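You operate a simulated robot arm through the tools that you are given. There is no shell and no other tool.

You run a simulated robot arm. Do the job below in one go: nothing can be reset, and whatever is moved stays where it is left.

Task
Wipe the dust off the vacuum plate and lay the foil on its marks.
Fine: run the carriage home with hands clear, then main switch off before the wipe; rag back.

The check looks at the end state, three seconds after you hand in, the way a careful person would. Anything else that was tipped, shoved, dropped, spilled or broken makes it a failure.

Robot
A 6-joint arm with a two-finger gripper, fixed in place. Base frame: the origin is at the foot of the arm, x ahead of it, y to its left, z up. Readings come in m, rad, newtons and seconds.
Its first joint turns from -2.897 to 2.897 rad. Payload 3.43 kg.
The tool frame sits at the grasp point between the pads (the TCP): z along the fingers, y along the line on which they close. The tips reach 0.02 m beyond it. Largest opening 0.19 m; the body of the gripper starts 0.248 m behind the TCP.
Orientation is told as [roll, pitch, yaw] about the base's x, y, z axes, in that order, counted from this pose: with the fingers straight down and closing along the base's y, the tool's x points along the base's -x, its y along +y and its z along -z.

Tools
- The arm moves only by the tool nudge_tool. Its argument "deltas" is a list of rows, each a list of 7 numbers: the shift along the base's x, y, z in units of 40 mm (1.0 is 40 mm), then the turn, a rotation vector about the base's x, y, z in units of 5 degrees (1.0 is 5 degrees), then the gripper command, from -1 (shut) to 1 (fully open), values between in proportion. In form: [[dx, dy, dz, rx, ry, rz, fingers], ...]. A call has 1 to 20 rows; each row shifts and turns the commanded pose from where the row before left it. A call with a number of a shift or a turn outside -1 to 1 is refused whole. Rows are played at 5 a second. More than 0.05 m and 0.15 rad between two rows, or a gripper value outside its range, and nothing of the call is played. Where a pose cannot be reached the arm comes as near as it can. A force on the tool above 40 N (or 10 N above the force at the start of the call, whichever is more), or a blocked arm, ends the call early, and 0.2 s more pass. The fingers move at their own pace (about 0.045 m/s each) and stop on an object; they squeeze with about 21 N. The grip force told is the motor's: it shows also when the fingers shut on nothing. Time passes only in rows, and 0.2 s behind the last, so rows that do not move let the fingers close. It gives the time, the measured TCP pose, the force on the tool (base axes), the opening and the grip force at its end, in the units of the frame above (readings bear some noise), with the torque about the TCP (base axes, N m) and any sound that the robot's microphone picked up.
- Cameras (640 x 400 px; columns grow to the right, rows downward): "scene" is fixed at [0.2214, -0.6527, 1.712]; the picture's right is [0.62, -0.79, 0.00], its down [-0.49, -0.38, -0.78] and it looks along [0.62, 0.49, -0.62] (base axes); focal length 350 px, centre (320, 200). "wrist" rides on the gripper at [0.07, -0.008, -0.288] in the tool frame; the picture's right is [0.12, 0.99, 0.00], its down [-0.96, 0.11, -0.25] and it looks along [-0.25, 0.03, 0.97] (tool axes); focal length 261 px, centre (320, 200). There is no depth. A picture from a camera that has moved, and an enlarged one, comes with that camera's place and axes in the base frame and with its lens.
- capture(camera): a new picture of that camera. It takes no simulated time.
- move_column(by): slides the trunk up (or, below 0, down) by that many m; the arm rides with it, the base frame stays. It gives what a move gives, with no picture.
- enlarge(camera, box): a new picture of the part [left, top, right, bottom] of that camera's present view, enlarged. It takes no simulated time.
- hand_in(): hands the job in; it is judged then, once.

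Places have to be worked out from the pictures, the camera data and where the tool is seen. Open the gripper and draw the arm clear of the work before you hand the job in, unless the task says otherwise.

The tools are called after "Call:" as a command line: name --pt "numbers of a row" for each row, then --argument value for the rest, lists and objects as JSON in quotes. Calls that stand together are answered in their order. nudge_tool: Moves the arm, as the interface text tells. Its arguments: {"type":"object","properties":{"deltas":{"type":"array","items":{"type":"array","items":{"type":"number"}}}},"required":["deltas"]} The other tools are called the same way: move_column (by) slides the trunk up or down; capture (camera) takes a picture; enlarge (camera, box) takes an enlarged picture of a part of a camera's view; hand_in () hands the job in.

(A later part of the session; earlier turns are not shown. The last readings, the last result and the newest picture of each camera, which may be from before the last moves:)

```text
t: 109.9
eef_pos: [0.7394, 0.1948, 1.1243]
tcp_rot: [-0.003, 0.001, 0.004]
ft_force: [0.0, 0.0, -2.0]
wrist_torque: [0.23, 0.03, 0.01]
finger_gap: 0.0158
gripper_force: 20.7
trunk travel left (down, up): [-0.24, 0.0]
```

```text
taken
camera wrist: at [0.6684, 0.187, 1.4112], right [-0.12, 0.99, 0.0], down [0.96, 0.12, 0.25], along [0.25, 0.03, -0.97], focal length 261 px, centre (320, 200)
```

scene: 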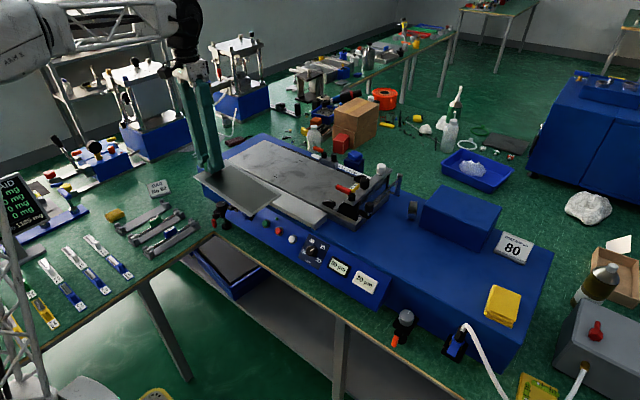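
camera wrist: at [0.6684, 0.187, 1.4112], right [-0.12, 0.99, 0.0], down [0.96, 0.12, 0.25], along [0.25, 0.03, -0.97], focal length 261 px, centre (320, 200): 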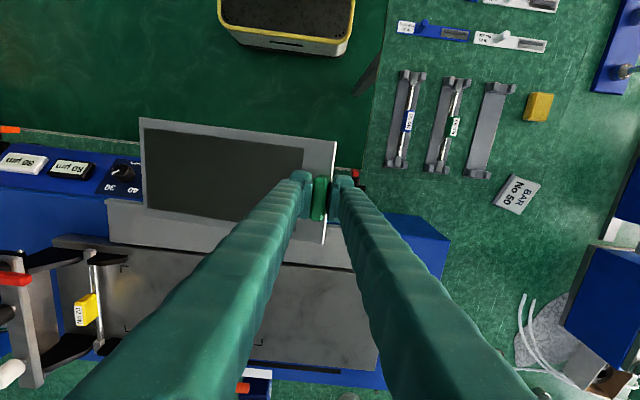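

I want to measure the droop accurately before leveling, so I'll enlarge the foil in both views.

Call:
enlarge --camera "scene" --box '[180, 140, 300, 230]'

Call:
enlarge --camera "wrist" --box '[120, 90, 380, 270]'

```text
4.44 times, centred on (240, 185) of scene
camera zoom: at [0.2214, -0.6527, 1.712], right [0.62, -0.79, 0.0], down [-0.49, -0.38, -0.78], along [0.62, 0.49, -0.62], focal length 1557 px, centre (676, 267)
```

zoom: 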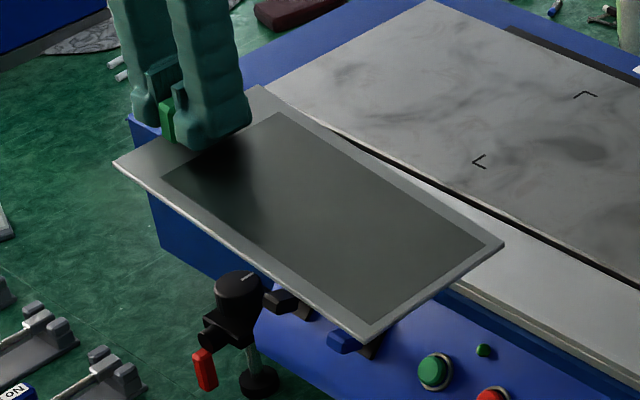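

```text
2.22 times, centred on (250, 180) of wrist
camera zoom: at [0.6684, 0.187, 1.4112], right [-0.12, 0.99, 0.0], down [0.96, 0.12, 0.25], along [0.25, 0.03, -0.97], focal length 579 px, centre (476, 244)
```

zoom: 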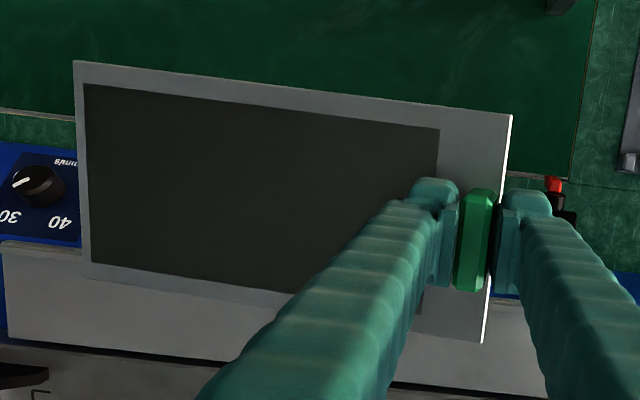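

The foil hangs about 8° down at its far end. I'll roll the tool 7° to level it and bring it forward over the plate, offset 6 cm to the left of its final place so it stays clear of the carriage.

Call:
nudge_tool --pt "0.1 0 0 -0.7 0 0 -1" --pt "0.3 0 0 -0.7 0 0 -1" --pt "0.55 0 0 0 0 0 -1" --pt "0.6 0 0 0 0 0 -1" --pt "0.6 0 0 0 0 0 -1" --pt "0.6 0 0 0 0 0 -1" --pt "0.6 -0.1 -0.2 0 0 0 -1" --pt "0.6 -0.2 -0.3 0 0 0 -1" --pt "0.6 -0.2 -0.3 0 0 0 -1" --pt "0.5 -0.1 -0.3 0 0 0 -1" --pt "0.3 0 -0.2 0 0 0 -1" --pt "0 0 0 0 0 0 -1"

Call:
capture --camera "wrist"

Call:
enlarge --camera "scene" --box '[210, 100, 390, 230]'

```text
t: 112.5
eef_pos: [0.952, 0.1711, 1.0732]
tcp_rot: [-0.124, 0.001, 0.003]
ft_force: [-0.7, 0.3, -2.6]
wrist_torque: [0.24, 0.02, 0.02]
finger_gap: 0.0153
gripper_force: 21.1
trunk travel left (down, up): [-0.24, 0.0]
```

```text
taken
camera wrist: at [0.881, 0.1983, 1.3588], right [-0.12, 0.98, -0.12], down [0.96, 0.15, 0.23], along [0.25, -0.09, -0.97], focal length 261 px, centre (320, 200)
```

wrist: 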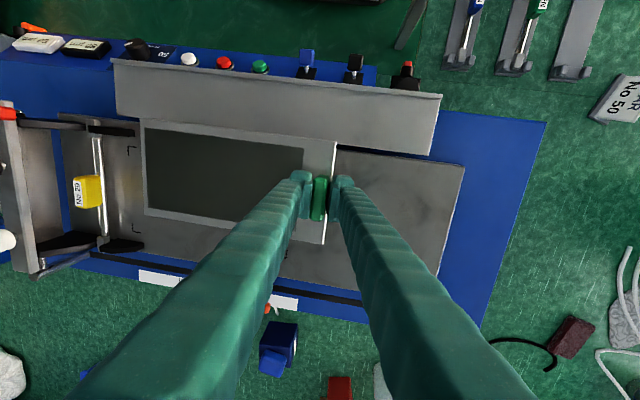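

```text
3.08 times, centred on (300, 165) of scene
camera zoom: at [0.2214, -0.6527, 1.712], right [0.62, -0.79, 0.0], down [-0.49, -0.38, -0.78], along [0.62, 0.49, -0.62], focal length 1078 px, centre (382, 308)
```

zoom: 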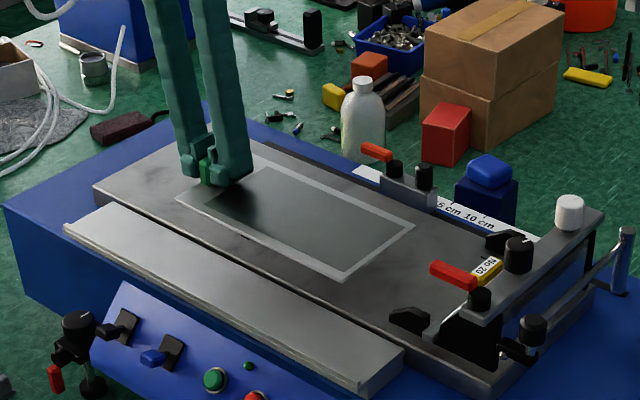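

Good view: the right-hand marks and the foil's far end are visible together. I'll enlarge to measure the offset.

Call:
enlarge --camera "wrist" --box '[60, 100, 360, 280]'

Call:
enlarge --camera "wrist" --box '[60, 110, 180, 270]'

Call:
enlarge --camera "scene" --box '[255, 145, 375, 220]'

```text
2.13 times, centred on (210, 190) of wrist
camera zoom: at [0.881, 0.1983, 1.3588], right [-0.12, 0.98, -0.12], down [0.96, 0.15, 0.23], along [0.25, -0.09, -0.97], focal length 556 px, centre (555, 221)
```

zoom: 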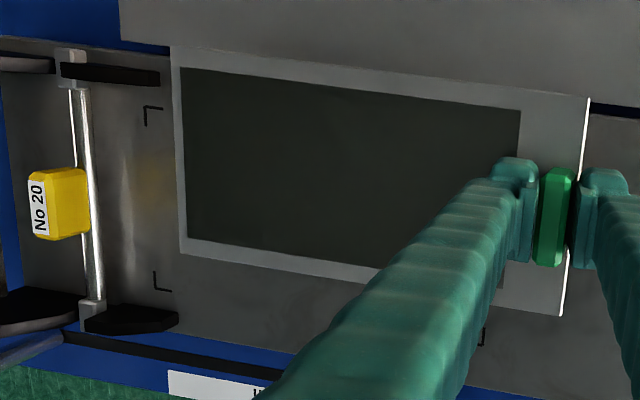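

```text
2.50 times, centred on (120, 190) of wrist
camera zoom: at [0.881, 0.1983, 1.3588], right [-0.12, 0.98, -0.12], down [0.96, 0.15, 0.23], along [0.25, -0.09, -0.97], focal length 652 px, centre (820, 225)
```

zoom: 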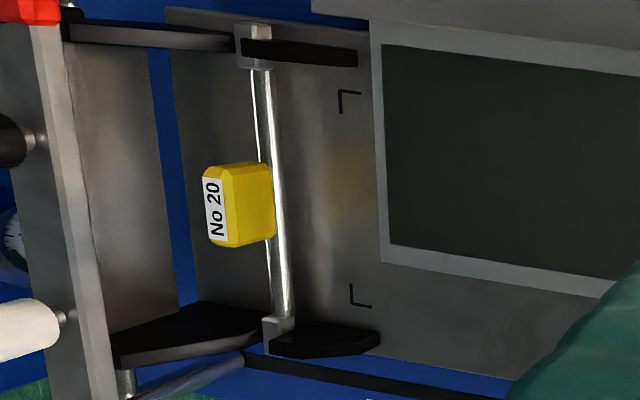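

```text
5.33 times, centred on (315, 182) of scene
camera zoom: at [0.2214, -0.6527, 1.712], right [0.62, -0.79, 0.0], down [-0.49, -0.38, -0.78], along [0.62, 0.49, -0.62], focal length 1868 px, centre (347, 293)
```

zoom: 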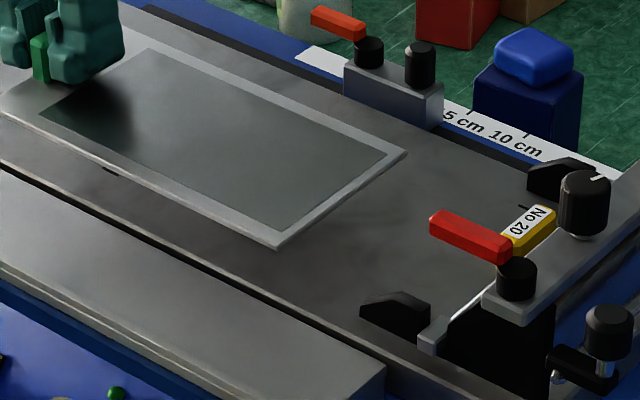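

Marks' right line is y≈−0.131, left line y≈0.117, x 0.938–1.073; the foil's centre needs to move about +5.2 cm in x and −6.1 cm in y. The bar and feet leave room. I'll shift there, level another 2.5°, and hover about 2 cm above the plate.

Call:
nudge_tool --pt "0.3 -0.3 0 -0.25 0 0 -1" --pt "0.35 -0.4 -0.1 -0.25 0 0 -1" --pt "0.35 -0.4 -0.2 0 0 0 -1" --pt "0.29 -0.42 -0.2 0 0 0 -1" --pt "0 0 -0.2 0 0 0 -1" --pt "0 0 0 0 0 0 -1"

Call:
enlarge --camera "wrist" --box '[60, 100, 360, 280]'

Call:
enlarge --camera "scene" --box '[255, 140, 375, 220]'

```text
t: 113.9
eef_pos: [1.004, 0.1091, 1.0445]
tcp_rot: [-0.167, 0.002, 0.002]
ft_force: [0.6, 0.1, -2.1]
wrist_torque: [0.22, -0.03, 0.04]
finger_gap: 0.0157
gripper_force: 21.0
trunk travel left (down, up): [-0.24, 0.0]
```

```text
2.13 times, centred on (210, 190) of wrist
camera zoom: at [0.9325, 0.149, 1.3286], right [-0.12, 0.98, -0.17], down [0.96, 0.16, 0.22], along [0.25, -0.13, -0.96], focal length 556 px, centre (555, 221)
```

zoom: 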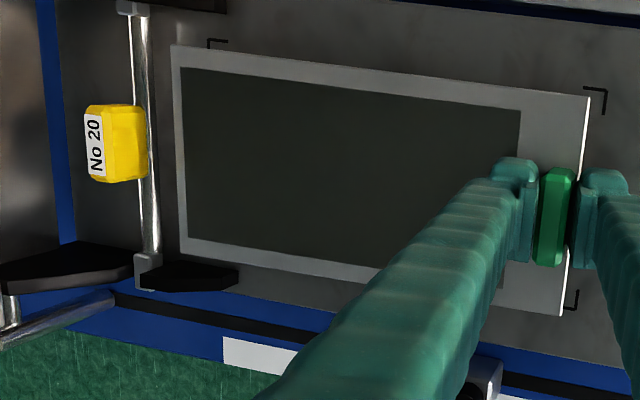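

```text
5.00 times, centred on (315, 180) of scene
camera zoom: at [0.2214, -0.6527, 1.712], right [0.62, -0.79, 0.0], down [-0.49, -0.38, -0.78], along [0.62, 0.49, -0.62], focal length 1752 px, centre (345, 300)
```

zoom: 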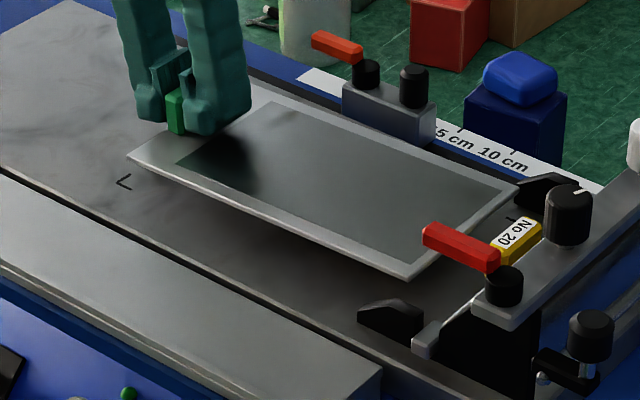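

The foil is level, about 2 cm up, and nearly inside the brackets: it needs about +4 mm in y and a −0.5° turn. I'll apply that while lowering most of the way, then check again.

Call:
nudge_tool --pt "0 0.09 -0.1 0 0 -0.1 -1" --pt "0 0 -0.1 0 0 0 -1" --pt "0 0 -0.1 0 0 0 -1" --pt "0 0 0 0 0 0 -1"

Call:
enlarge --camera "wrist" --box '[60, 100, 360, 280]'

Call:
enlarge --camera "scene" --box '[255, 140, 375, 220]'

```text
t: 114.9
eef_pos: [1.0031, 0.112, 1.0324]
tcp_rot: [-0.168, 0.0, -0.006]
ft_force: [0.3, -0.5, -1.9]
wrist_torque: [0.21, 0.0, -0.02]
finger_gap: 0.0157
gripper_force: 20.6
trunk travel left (down, up): [-0.24, 0.0]
```

```text
2.13 times, centred on (210, 190) of wrist
camera zoom: at [0.9328, 0.154, 1.3166], right [-0.11, 0.98, -0.17], down [0.96, 0.15, 0.22], along [0.24, -0.13, -0.96], focal length 556 px, centre (555, 221)
```

zoom: 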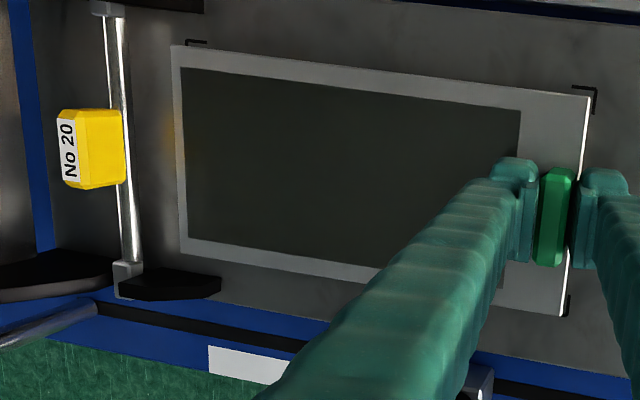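

```text
5.00 times, centred on (315, 180) of scene
camera zoom: at [0.2214, -0.6527, 1.712], right [0.62, -0.79, 0.0], down [-0.49, -0.38, -0.78], along [0.62, 0.49, -0.62], focal length 1752 px, centre (345, 300)
```

zoom: 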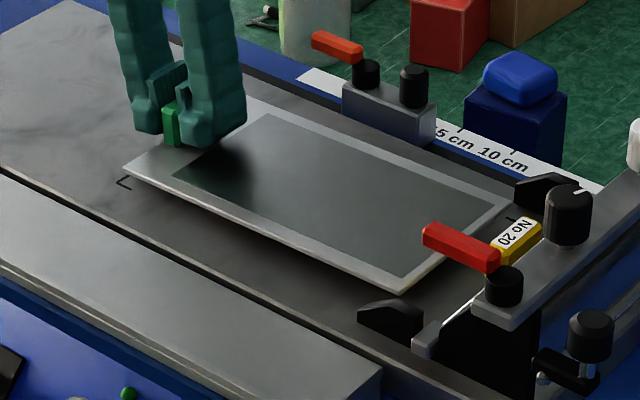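

The foil is now within about 1 mm of centred in the brackets. Lowering the rest in small steps, watching for the plate.

Call:
nudge_tool --pt "-0.02 -0.02 -0.08 0 0 0 -1" --pt "0 0 -0.06 0 0 0 -1" --pt "0 0 0 0 0 0 -1"

Call:
enlarge --camera "scene" --box '[255, 140, 375, 220]'

```text
t: 115.7
eef_pos: [1.0026, 0.113, 1.0264]
tcp_rot: [-0.166, 0.0, -0.005]
ft_force: [0.5, 0.3, -3.3]
wrist_torque: [0.21, 0.01, 0.04]
finger_gap: 0.0156
gripper_force: 21.5
trunk travel left (down, up): [-0.24, 0.0]
```

```text
5.00 times, centred on (315, 180) of scene
camera zoom: at [0.2214, -0.6527, 1.712], right [0.62, -0.79, 0.0], down [-0.49, -0.38, -0.78], along [0.62, 0.49, -0.62], focal length 1752 px, centre (345, 300)
```

zoom: 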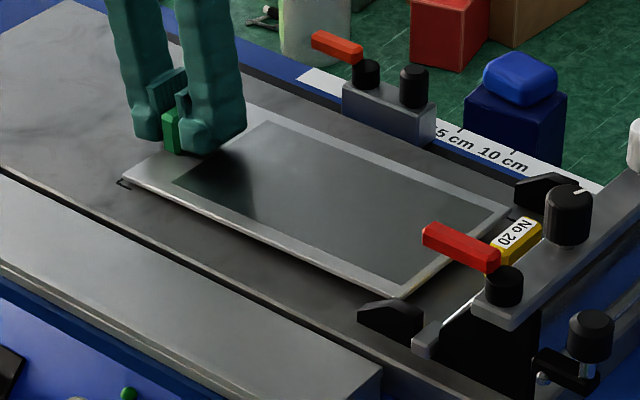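

Still hanging free. Continuing down in 1–2 mm steps.

Call:
nudge_tool --pt "0 0 -0.05 0 0 0 -1" --pt "0 0 -0.03 0 0 0 -1" --pt "0 0 0 0 0 0 -1"

```text
t: 116.5
eef_pos: [1.0023, 0.1124, 1.0237]
tcp_rot: [-0.168, -0.003, -0.005]
ft_force: [2.4, -0.9, 14.0]
wrist_torque: [0.37, 0.0, 0.3]
finger_gap: 0.0157
gripper_force: 20.6
trunk travel left (down, up): [-0.24, 0.0]
```

Contact: 14 N, at the near edge. I'll ease off half a millimetre and look at whether the far end lies down.

Call:
nudge_tool --pt "0 0 0.02 0 0 0 -1" --pt "0 0 0 0 0 0 -1"

Call:
enlarge --camera "scene" --box '[300, 165, 370, 215]'

Call:
enlarge --camera "scene" --box '[265, 145, 335, 195]'

Call:
enlarge --camera "wrist" --box '[60, 100, 360, 280]'

```text
t: 117.1
eef_pos: [1.003, 0.1127, 1.0246]
tcp_rot: [-0.168, -0.001, -0.005]
ft_force: [2.7, -0.8, 12.1]
wrist_torque: [0.33, -0.3, -0.3]
finger_gap: 0.0159
gripper_force: 21.0
trunk travel left (down, up): [-0.24, 0.0]
```

```text
8.00 times, centred on (335, 190) of scene
camera zoom: at [0.2214, -0.6527, 1.712], right [0.62, -0.79, 0.0], down [-0.49, -0.38, -0.78], along [0.62, 0.49, -0.62], focal length 2802 px, centre (200, 280)
```

zoom: 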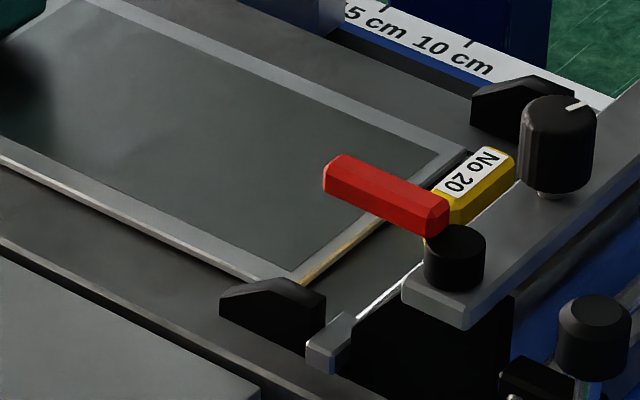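

```text
8.00 times, centred on (300, 170) of scene
camera zoom: at [0.2214, -0.6527, 1.712], right [0.62, -0.79, 0.0], down [-0.49, -0.38, -0.78], along [0.62, 0.49, -0.62], focal length 2802 px, centre (480, 440)
```

zoom: 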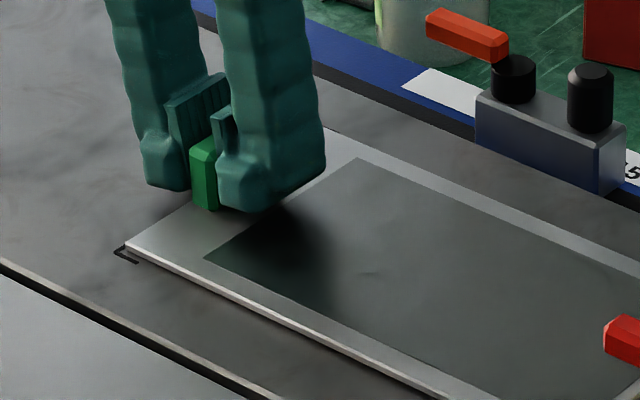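

```text
2.13 times, centred on (210, 190) of wrist
camera zoom: at [0.932, 0.1528, 1.3086], right [-0.11, 0.98, -0.17], down [0.96, 0.15, 0.23], along [0.25, -0.13, -0.96], focal length 556 px, centre (555, 221)
```

zoom: 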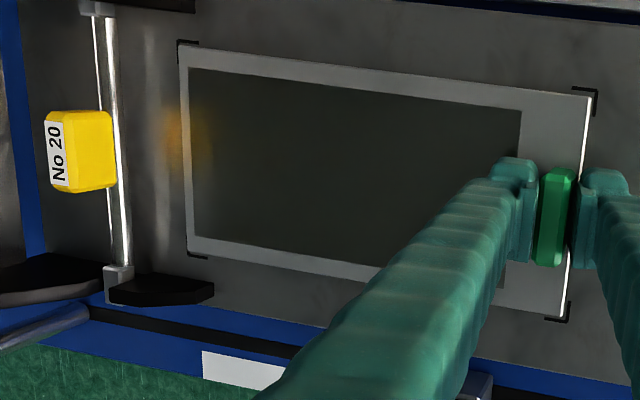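

All four brackets show just outside the foil's corners, with offsets of only 1–3 mm. I'll lift a millimetre, apply a final trim (−0.8 mm x, +1.2 mm y, +0.3°), and check.

Call:
nudge_tool --pt "0 0 0.04 0 0 0 -1" --pt "-0.02 0.03 0 0 0 0.06 -1" --pt "0 0 0 0 0 0 -1"

Call:
enlarge --camera "wrist" --box '[130, 110, 350, 260]'

Call:
enlarge --camera "scene" --box '[300, 165, 370, 215]'

```text
t: 117.9
eef_pos: [1.0013, 0.1152, 1.0253]
tcp_rot: [-0.168, -0.001, 0.0]
ft_force: [-0.2, 0.1, -2.4]
wrist_torque: [0.22, 0.01, 0.02]
finger_gap: 0.0161
gripper_force: 21.4
trunk travel left (down, up): [-0.24, 0.0]
```

```text
2.67 times, centred on (240, 185) of wrist
camera zoom: at [0.9313, 0.1551, 1.3096], right [-0.12, 0.98, -0.17], down [0.96, 0.16, 0.22], along [0.25, -0.13, -0.96], focal length 695 px, centre (533, 240)
```

zoom: 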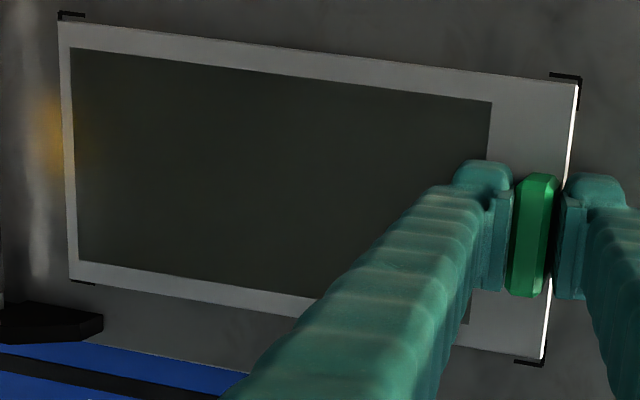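

```text
8.00 times, centred on (335, 190) of scene
camera zoom: at [0.2214, -0.6527, 1.712], right [0.62, -0.79, 0.0], down [-0.49, -0.38, -0.78], along [0.62, 0.49, -0.62], focal length 2802 px, centre (200, 280)
```

zoom: 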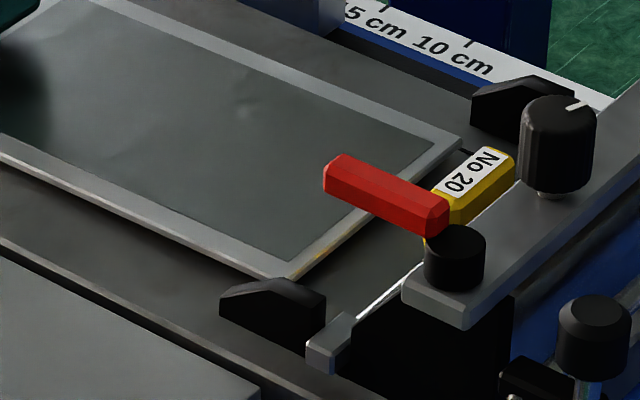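

All four corners now sit inside the brackets with even margins. Lowering to light contact and then opening slightly.

Call:
nudge_tool --pt "0 0 -0.035 0 0 0 -1" --pt "0 0 0 0 0 0 -1"

```text
t: 118.5
eef_pos: [1.0018, 0.1148, 1.025]
tcp_rot: [-0.167, 0.001, 0.0]
ft_force: [1.0, 2.2, 1.4]
wrist_torque: [0.31, 0.24, -0.1]
finger_gap: 0.0155
gripper_force: 21.3
trunk travel left (down, up): [-0.24, 0.0]
```

Light contact now. Opening the fingers a little so that the foil settles flat.

Call:
nudge_tool --pt "0 0 0 0 0 0 -0.8" --pt "0 0 0 0 0 0 -0.75" --pt "0 0 0.02 0 0 0 -0.7" --pt "0 0 0 0 0 0 -0.7"

Call:
enlarge --camera "wrist" --box '[130, 110, 350, 260]'

Call:
enlarge --camera "scene" --box '[265, 145, 365, 210]'

```text
t: 119.5
eef_pos: [1.0018, 0.114, 1.0245]
tcp_rot: [-0.168, 0.0, -0.001]
ft_force: [0.0, -0.2, -0.1]
wrist_torque: [-0.03, -0.01, -0.01]
finger_gap: 0.0285
gripper_force: 0.1
trunk travel left (down, up): [-0.24, 0.0]
```

```text
2.67 times, centred on (240, 185) of wrist
camera zoom: at [0.9312, 0.1546, 1.3096], right [-0.12, 0.98, -0.17], down [0.96, 0.16, 0.22], along [0.25, -0.13, -0.96], focal length 695 px, centre (533, 240)
```

zoom: 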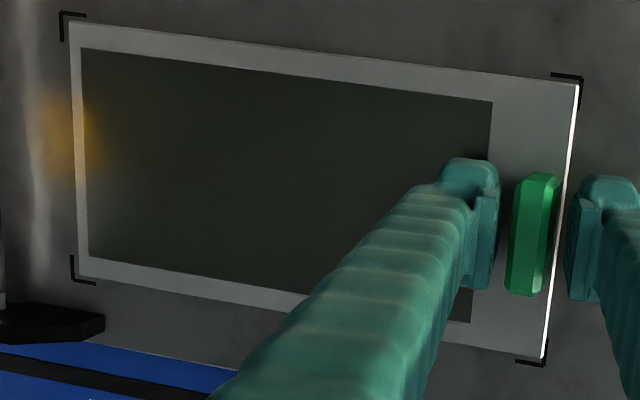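

```text
6.15 times, centred on (315, 178) of scene
camera zoom: at [0.2214, -0.6527, 1.712], right [0.62, -0.79, 0.0], down [-0.49, -0.38, -0.78], along [0.62, 0.49, -0.62], focal length 2156 px, centre (351, 338)
```

zoom: 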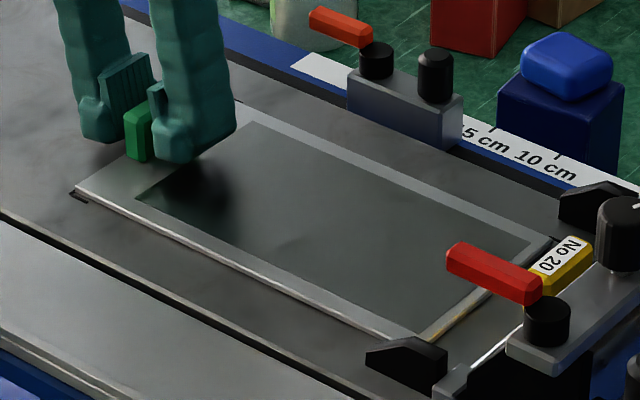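

The foil lies flat inside all four brackets with the fingers free of the tab. I'll withdraw along the finger axis, then up and back.

Call:
nudge_tool --pt "0 0.025 0.15 0 0 0 -0.7" --pt "0 0.05 0.3 0 0 0 -0.7" --pt "0 0.08 0.5 0 0 0 -0.7" --pt "0 0.08 0.5 0 0 0 -0.7" --pt "-0.3 0 0.5 0.5 0 0 -0.7" --pt "-0.6 0 0.4 0.5 0 0 -0.7" --pt "-0.8 0 0.3 0.5 0 0 -0.7" --pt "-0.8 0 0.2 0.4 0 0 -0.7" --pt "-0.8 0 0 0 0 0 -0.7" --pt "-0.8 0 0 0 0 0 -0.7" --pt "-0.8 0 0 0 0 0 -0.7" --pt "-0.8 0 0 0 0 0 -0.7" --pt "0 0 0 0 0 0 -0.7"

Call:
capture --camera "scene"

Call:
capture --camera "wrist"

Call:
enlarge --camera "scene" --box '[255, 135, 375, 215]'

```text
t: 122.3
eef_pos: [0.7749, 0.123, 1.1409]
tcp_rot: [-0.001, 0.0, 0.001]
ft_force: [-0.6, -0.3, 0.8]
wrist_torque: [0.02, -0.05, 0.01]
finger_gap: 0.0287
gripper_force: 0.1
trunk travel left (down, up): [-0.24, 0.0]
```

```text
taken
```

scene: 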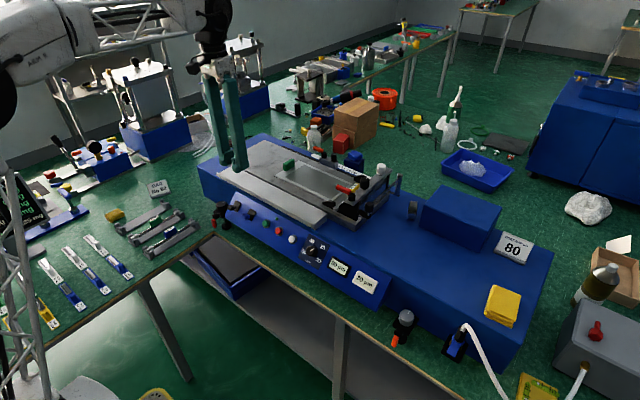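

```text
taken
camera wrist: at [0.7037, 0.1162, 1.4274], right [-0.12, 0.99, 0.0], down [0.96, 0.12, 0.25], along [0.25, 0.03, -0.97], focal length 261 px, centre (320, 200)
```

wrist: 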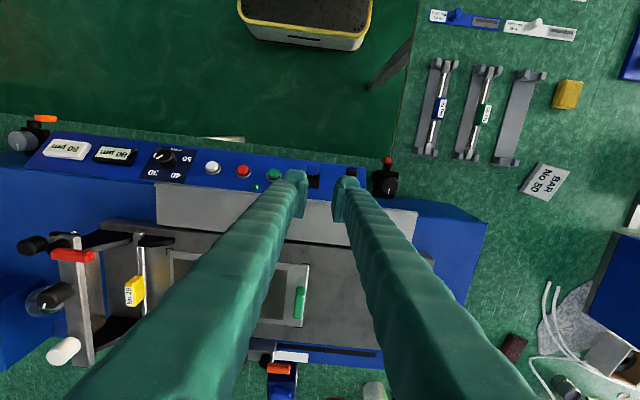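

```text
5.00 times, centred on (315, 175) of scene
camera zoom: at [0.2214, -0.6527, 1.712], right [0.62, -0.79, 0.0], down [-0.49, -0.38, -0.78], along [0.62, 0.49, -0.62], focal length 1752 px, centre (345, 325)
```

zoom: 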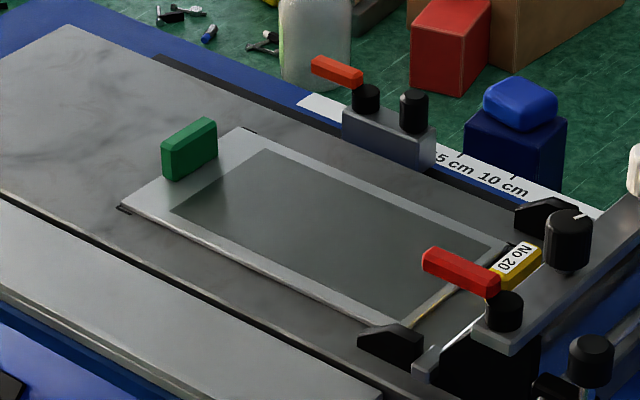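

The foil lies in its marks. I'll draw the arm back and up to its starting area, opening the gripper, and inspect everything once more.

Call:
nudge_tool --pt "-0.8 0.3 0.5 0 0 0 -0.2" --pt "-0.9 0.4 0.6 0 0 0 0.3" --pt "-0.9 0.5 0.6 0 0 0 1" --pt "-0.9 0.5 0.6 0 0 0 1" --pt "-0.9 0.5 0.6 0 0 0 1" --pt "-0.8 0.5 0.3 0 0 0 1" --pt "0 0.5 0 0 0 0 1" --pt "0 0.5 0 0 0 0 1" --pt "0 0 0 0 0 0 1" --pt "0 0 0 0 0 0 1"

Call:
capture --camera "scene"

Call:
capture --camera "wrist"

Call:
enlarge --camera "scene" --box '[195, 120, 395, 270]'

Call:
enlarge --camera "scene" --box '[370, 170, 570, 370]'

```text
t: 124.5
eef_pos: [0.5675, 0.2713, 1.2672]
tcp_rot: [-0.001, 0.0, 0.001]
ft_force: [0.7, 0.1, 0.6]
wrist_torque: [-0.01, -0.01, 0.0]
finger_gap: 0.19
gripper_force: 0.1
trunk travel left (down, up): [-0.24, 0.0]
```

```text
taken
```

scene: 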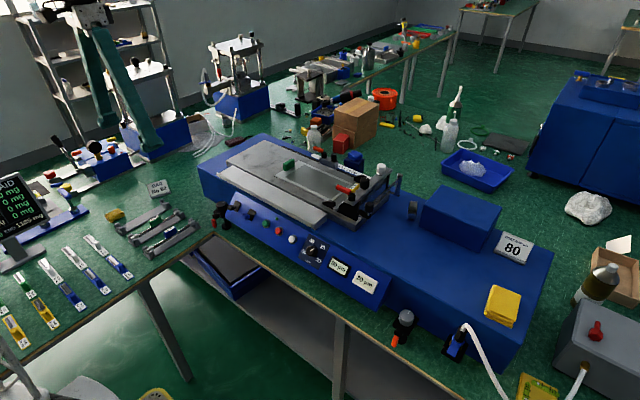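

```text
taken
camera wrist: at [0.4961, 0.2631, 1.5543], right [-0.12, 0.99, 0.0], down [0.96, 0.12, 0.25], along [0.25, 0.03, -0.97], focal length 261 px, centre (320, 200)
```

wrist: 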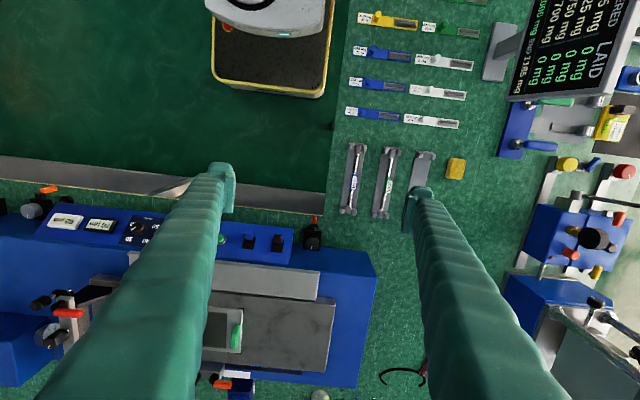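

```text
2.67 times, centred on (295, 195) of scene
camera zoom: at [0.2214, -0.6527, 1.712], right [0.62, -0.79, 0.0], down [-0.49, -0.38, -0.78], along [0.62, 0.49, -0.62], focal length 934 px, centre (387, 213)
```

zoom: 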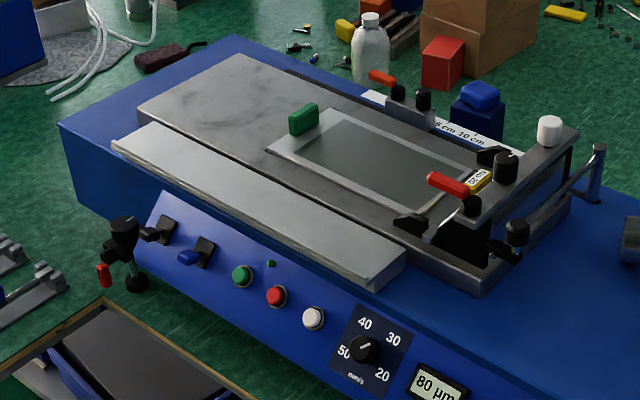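

```text
2.00 times, centred on (470, 270) of scene
camera zoom: at [0.2214, -0.6527, 1.712], right [0.62, -0.79, 0.0], down [-0.49, -0.38, -0.78], along [0.62, 0.49, -0.62], focal length 701 px, centre (20, 60)
```

zoom: 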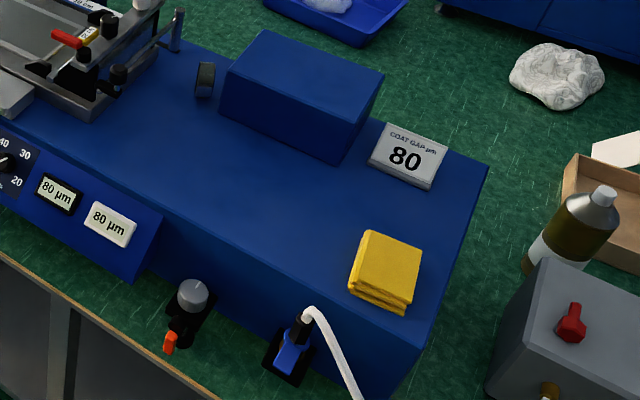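

Everything appears in order: carriage home, main switch down, rag back, plate clean. One last look straight over the foil to confirm it sits inside the brackets.

Call:
nudge_tool --pt "0.3 -0.9 0 0 0 0 1" --pt "0.3 -0.9 0 0 0 0 1" --pt "0.3 -0.9 0 0 0 0 1" --pt "0.3 -0.9 0 0 0 0 1" --pt "0.3 -0.9 0 0 0 0 1" --pt "0.3 -0.9 0 0 0 0 1" --pt "0.3 -0.9 0 0 0 0 1" --pt "0 0 0 0 0 0 1"

Call:
capture --camera "wrist"

Call:
enlarge --camera "wrist" --box '[220, 250, 400, 370]'

```text
t: 126.3
eef_pos: [0.6517, 0.017, 1.2683]
tcp_rot: [-0.002, 0.0, -0.002]
ft_force: [-0.5, -0.5, -0.6]
wrist_torque: [-0.05, 0.07, 0.01]
finger_gap: 0.1899
gripper_force: 0.1
trunk travel left (down, up): [-0.24, 0.0]
```

```text
taken
camera wrist: at [0.5802, 0.011, 1.5557], right [-0.12, 0.99, 0.0], down [0.96, 0.12, 0.25], along [0.25, 0.03, -0.97], focal length 261 px, centre (320, 200)
```

wrist: 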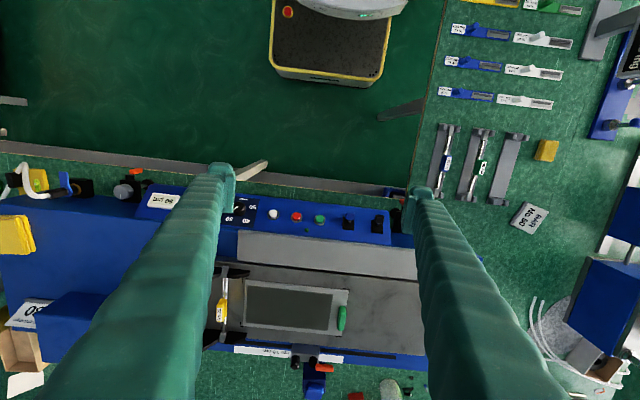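

```text
3.33 times, centred on (310, 310) of wrist
camera zoom: at [0.5802, 0.011, 1.5557], right [-0.12, 0.99, 0.0], down [0.96, 0.12, 0.25], along [0.25, 0.03, -0.97], focal length 869 px, centre (353, -167)
```

zoom: 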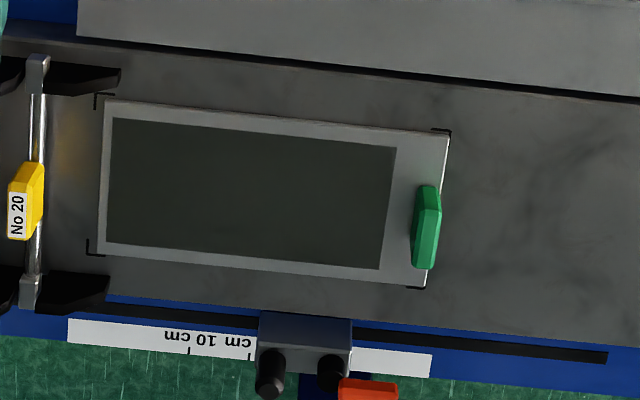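

Very nearly right, but the right-hand gap looks a little larger than the left. I'll magnify each end to measure it.

Call:
enlarge --camera "wrist" --box '[235, 270, 275, 335]'

Call:
enlarge --camera "wrist" --box '[320, 280, 360, 345]'

Call:
enlarge --camera "scene" --box '[270, 150, 310, 185]'

Call:
enlarge --camera "scene" --box '[320, 170, 370, 210]'

```text
6.15 times, centred on (255, 302) of wrist
camera zoom: at [0.5802, 0.011, 1.5557], right [-0.12, 0.99, 0.0], down [0.96, 0.12, 0.25], along [0.25, 0.03, -0.97], focal length 1604 px, centre (720, -431)
```

zoom: 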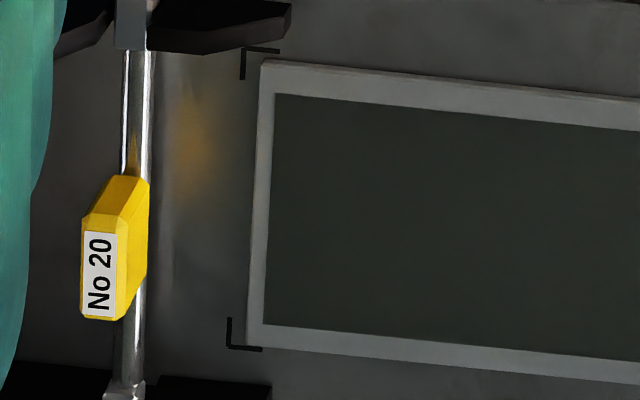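

```text
6.15 times, centred on (340, 312) of wrist
camera zoom: at [0.5802, 0.011, 1.5557], right [-0.12, 0.99, 0.0], down [0.96, 0.12, 0.25], along [0.25, 0.03, -0.97], focal length 1604 px, centre (197, -492)
```

zoom: 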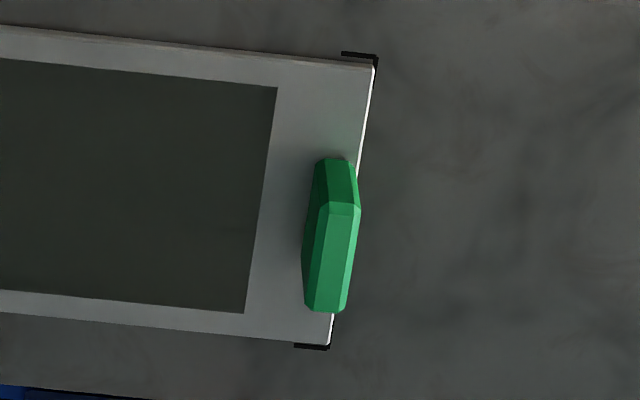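

```text
11.43 times, centred on (290, 168) of scene
camera zoom: at [0.2214, -0.6527, 1.712], right [0.62, -0.79, 0.0], down [-0.49, -0.38, -0.78], along [0.62, 0.49, -0.62], focal length 4003 px, centre (663, 571)
```

zoom: 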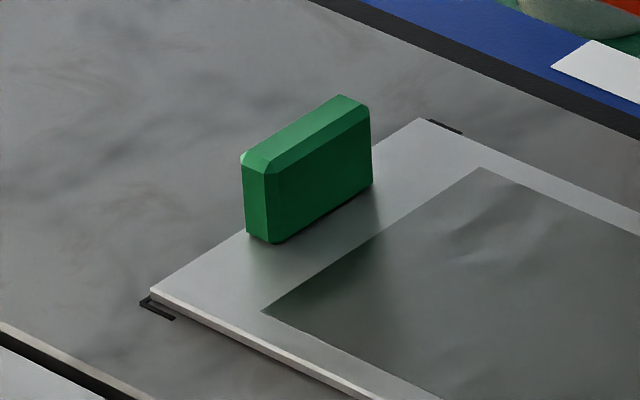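

```text
10.00 times, centred on (345, 190) of scene
camera zoom: at [0.2214, -0.6527, 1.712], right [0.62, -0.79, 0.0], down [-0.49, -0.38, -0.78], along [0.62, 0.49, -0.62], focal length 3503 px, centre (70, 300)
```

zoom: 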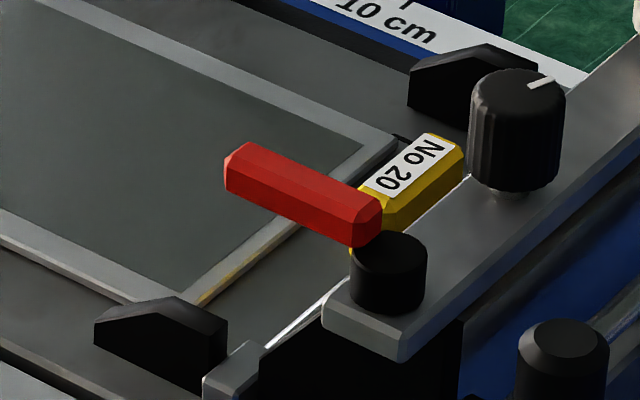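

The foil is inside the brackets but sits about 2 mm too far to the left (gap ~1 mm left, ~6 mm right). I can trim that by closing on the tab with the tool set 2–3 mm to the right, without lifting. I'll go back over the tab and measure first.

Call:
nudge_tool --pt "0.6 0.35 -0.4 0 0 0 -0.47" --pt "0.6 0.35 -0.5 0 0 0 -0.47" --pt "0.7 0.35 -0.5 0 0 0 -0.47" --pt "0.7 0.35 -0.5 0 0 0 -0.47" --pt "0.7 0.35 -0.5 0 0 0 -0.47" --pt "0.8 0.35 -0.5 0 0 0 -0.47" --pt "0.9 0.3 -0.5 0 0 0 -0.47" --pt "0.9 0 -0.5 0 0 0 -0.47" --pt "0.9 0 -0.4 0 0 0 -0.47" --pt "0.9 0 -0.3 0 0 0 -0.47" --pt "0.7 0 0 0 0 0 -0.47" --pt "0.34 0 0 0 0 0 -0.47" --pt "0 0 0 0 0 0 -0.47"

Call:
capture --camera "wrist"

Call:
enlarge --camera "wrist" --box '[100, 120, 400, 300]'

Call:
enlarge --camera "wrist" --box '[240, 130, 400, 250]'

```text
t: 129.1
eef_pos: [1.0003, 0.1136, 1.0835]
tcp_rot: [-0.003, 0.0, 0.0]
ft_force: [0.6, -0.7, -0.1]
wrist_torque: [-0.02, 0.02, -0.02]
finger_gap: 0.0504
gripper_force: 0.0
trunk travel left (down, up): [-0.24, 0.0]
```

```text
taken
camera wrist: at [0.9287, 0.1065, 1.3704], right [-0.12, 0.99, 0.0], down [0.96, 0.12, 0.25], along [0.25, 0.03, -0.97], focal length 261 px, centre (320, 200)
```

wrist: 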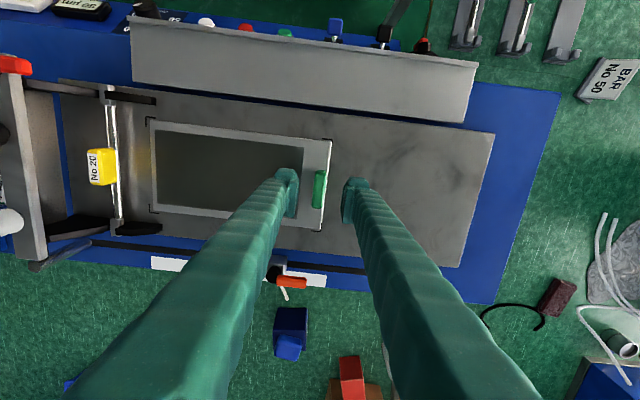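

```text
2.13 times, centred on (250, 210) of wrist
camera zoom: at [0.9287, 0.1065, 1.3704], right [-0.12, 0.99, 0.0], down [0.96, 0.12, 0.25], along [0.25, 0.03, -0.97], focal length 556 px, centre (469, 179)
```

zoom: 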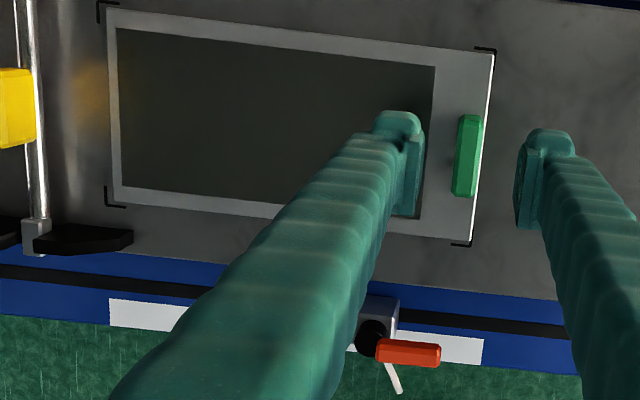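

```text
3.33 times, centred on (320, 190) of wrist
camera zoom: at [0.9287, 0.1065, 1.3704], right [-0.12, 0.99, 0.0], down [0.96, 0.12, 0.25], along [0.25, 0.03, -0.97], focal length 869 px, centre (320, 233)
```

zoom: 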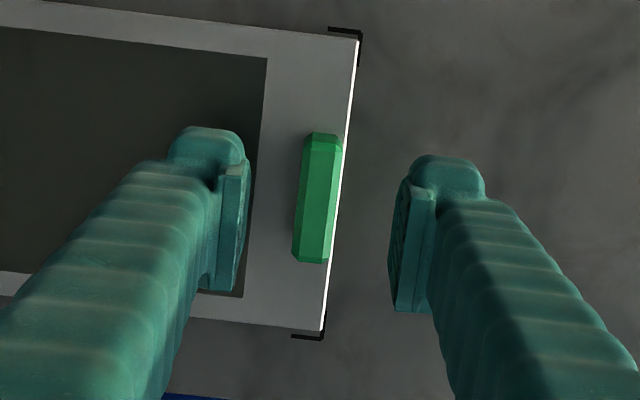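

The tab's centre is near (1.003, 0.115) and needs to move about 3 mm to −y. I'll set the tool at y≈0.112 and descend over the tab, tips staying above the foil.

Call:
nudge_tool --pt "0.05 -0.04 -0.5 0 0 0 -0.47" --pt "0 0 -0.4 0 0 0 -0.47" --pt "0 0 0 0 0 0 -0.47"

Call:
nudge_tool --pt "0 0 0 0 0 0 -0.47"

Call:
enlarge --camera "wrist" --box '[240, 120, 400, 240]'

Call:
enlarge --camera "scene" --box '[255, 130, 345, 195]'

```text
t: 129.9
eef_pos: [1.0013, 0.1134, 1.0495]
tcp_rot: [-0.001, -0.001, 0.001]
ft_force: [0.6, -0.2, -0.1]
wrist_torque: [0.0, 0.03, -0.01]
finger_gap: 0.0506
gripper_force: 0.1
trunk travel left (down, up): [-0.24, 0.0]
```

```text
t: 130.3
eef_pos: [1.0017, 0.1142, 1.0479]
tcp_rot: [-0.003, -0.001, 0.0]
ft_force: [-0.1, -0.5, -0.1]
wrist_torque: [-0.01, 0.01, -0.02]
finger_gap: 0.0504
gripper_force: 0.1
trunk travel left (down, up): [-0.24, 0.0]
```

```text
3.33 times, centred on (320, 180) of wrist
camera zoom: at [0.9302, 0.1053, 1.335], right [-0.12, 0.99, 0.0], down [0.96, 0.12, 0.25], along [0.25, 0.03, -0.97], focal length 869 px, centre (320, 267)
```

zoom: 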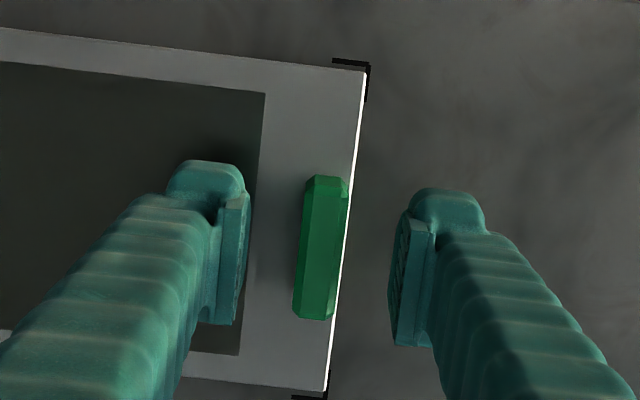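

```text
6.15 times, centred on (300, 162) of scene
camera zoom: at [0.2214, -0.6527, 1.712], right [0.62, -0.79, 0.0], down [-0.49, -0.38, -0.78], along [0.62, 0.49, -0.62], focal length 2156 px, centre (443, 431)
```

zoom: 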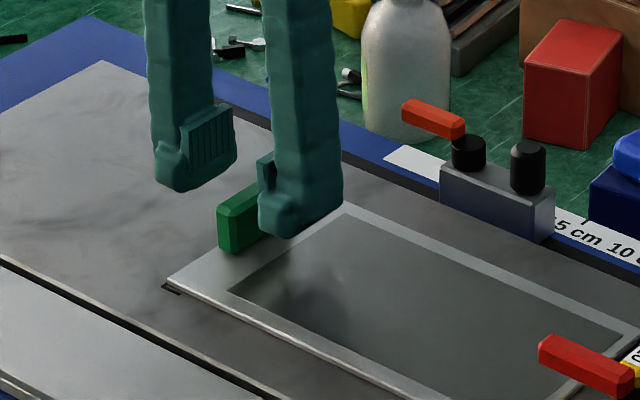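

Tool at y≈0.113, tab at 0.1145. I'll shift 1.8 mm to −y, descend so the tips stay ~6 mm above the foil, and close gently.

Call:
nudge_tool --pt "0 -0.045 -0.25 0 0 0 -0.47" --pt "0 0 -0.25 0 0 0 -0.47" --pt "0 0 0 0 0 0 -0.47" --pt "0 0 0 0 0 0 -0.6" --pt "0 0 0 0 0 0 -0.75" --pt "0 0 0 0 0 0 -0.85" --pt "0 0 0 0 0 0 -0.9" --pt "0 0 0 0 0 0 -0.9"

Call:
enlarge --camera "wrist" --box '[80, 100, 380, 280]'

Call:
enlarge --camera "wrist" --box '[240, 120, 400, 240]'

```text
t: 132.1
eef_pos: [1.0028, 0.1118, 1.0282]
tcp_rot: [-0.002, 0.001, 0.0]
ft_force: [0.1, 1.1, -0.1]
wrist_torque: [-0.05, -0.04, 0.01]
finger_gap: 0.0152
gripper_force: 21.5
trunk travel left (down, up): [-0.24, 0.0]
```

```text
2.13 times, centred on (230, 190) of wrist
camera zoom: at [0.9312, 0.1035, 1.3146], right [-0.12, 0.99, 0.0], down [0.96, 0.12, 0.25], along [0.25, 0.03, -0.97], focal length 556 px, centre (512, 221)
```

zoom: 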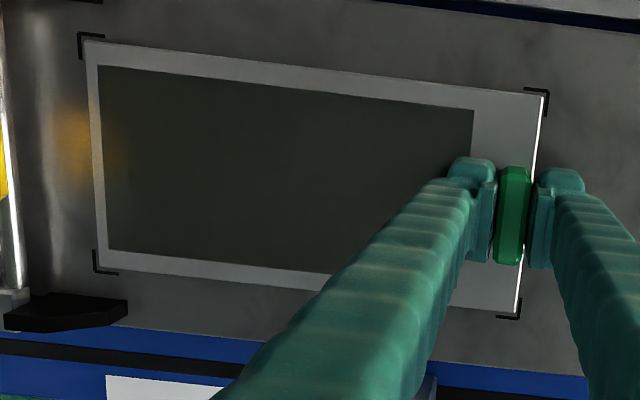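

```text
3.33 times, centred on (320, 180) of wrist
camera zoom: at [0.9312, 0.1035, 1.3146], right [-0.12, 0.99, 0.0], down [0.96, 0.12, 0.25], along [0.25, 0.03, -0.97], focal length 869 px, centre (320, 267)
```

zoom: 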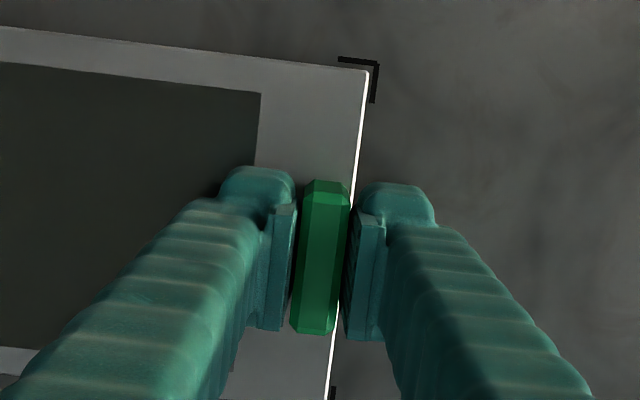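

The gap is now about 3 mm left and 6 mm right (x is centred). While holding the tab lightly I'll slide a further 1.3 mm to −y, then open.

Call:
nudge_tool --pt "0 -0.033 0 0 0 0 -0.9" --pt "0 0 0 0 0 0 -0.9" --pt "0 0 0 0 0 0 -0.75" --pt "0 0 0 0 0 0 -0.65" --pt "0 0 0 0 0 0 -0.6"

Call:
enlarge --camera "wrist" --box '[80, 100, 380, 280]'

Call:
enlarge --camera "wrist" --box '[240, 120, 400, 240]'

```text
t: 133.3
eef_pos: [1.0033, 0.1101, 1.0274]
tcp_rot: [-0.002, 0.0, 0.001]
ft_force: [-0.4, -0.3, -0.1]
wrist_torque: [0.03, -0.01, -0.02]
finger_gap: 0.038
gripper_force: 0.1
trunk travel left (down, up): [-0.24, 0.0]
```

```text
2.13 times, centred on (230, 190) of wrist
camera zoom: at [0.931, 0.1022, 1.3147], right [-0.12, 0.99, 0.0], down [0.96, 0.12, 0.25], along [0.25, 0.03, -0.97], focal length 556 px, centre (512, 221)
```

zoom: 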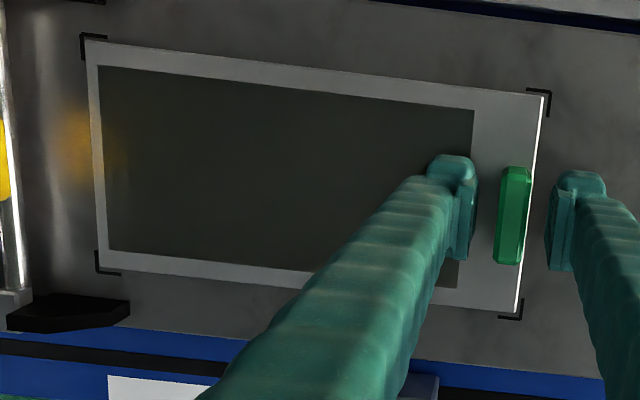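

```text
3.33 times, centred on (320, 180) of wrist
camera zoom: at [0.931, 0.1022, 1.3147], right [-0.12, 0.99, 0.0], down [0.96, 0.12, 0.25], along [0.25, 0.03, -0.97], focal length 869 px, centre (320, 267)
```

zoom: 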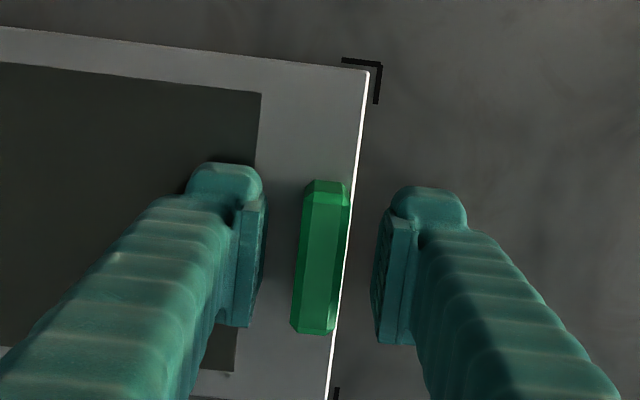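

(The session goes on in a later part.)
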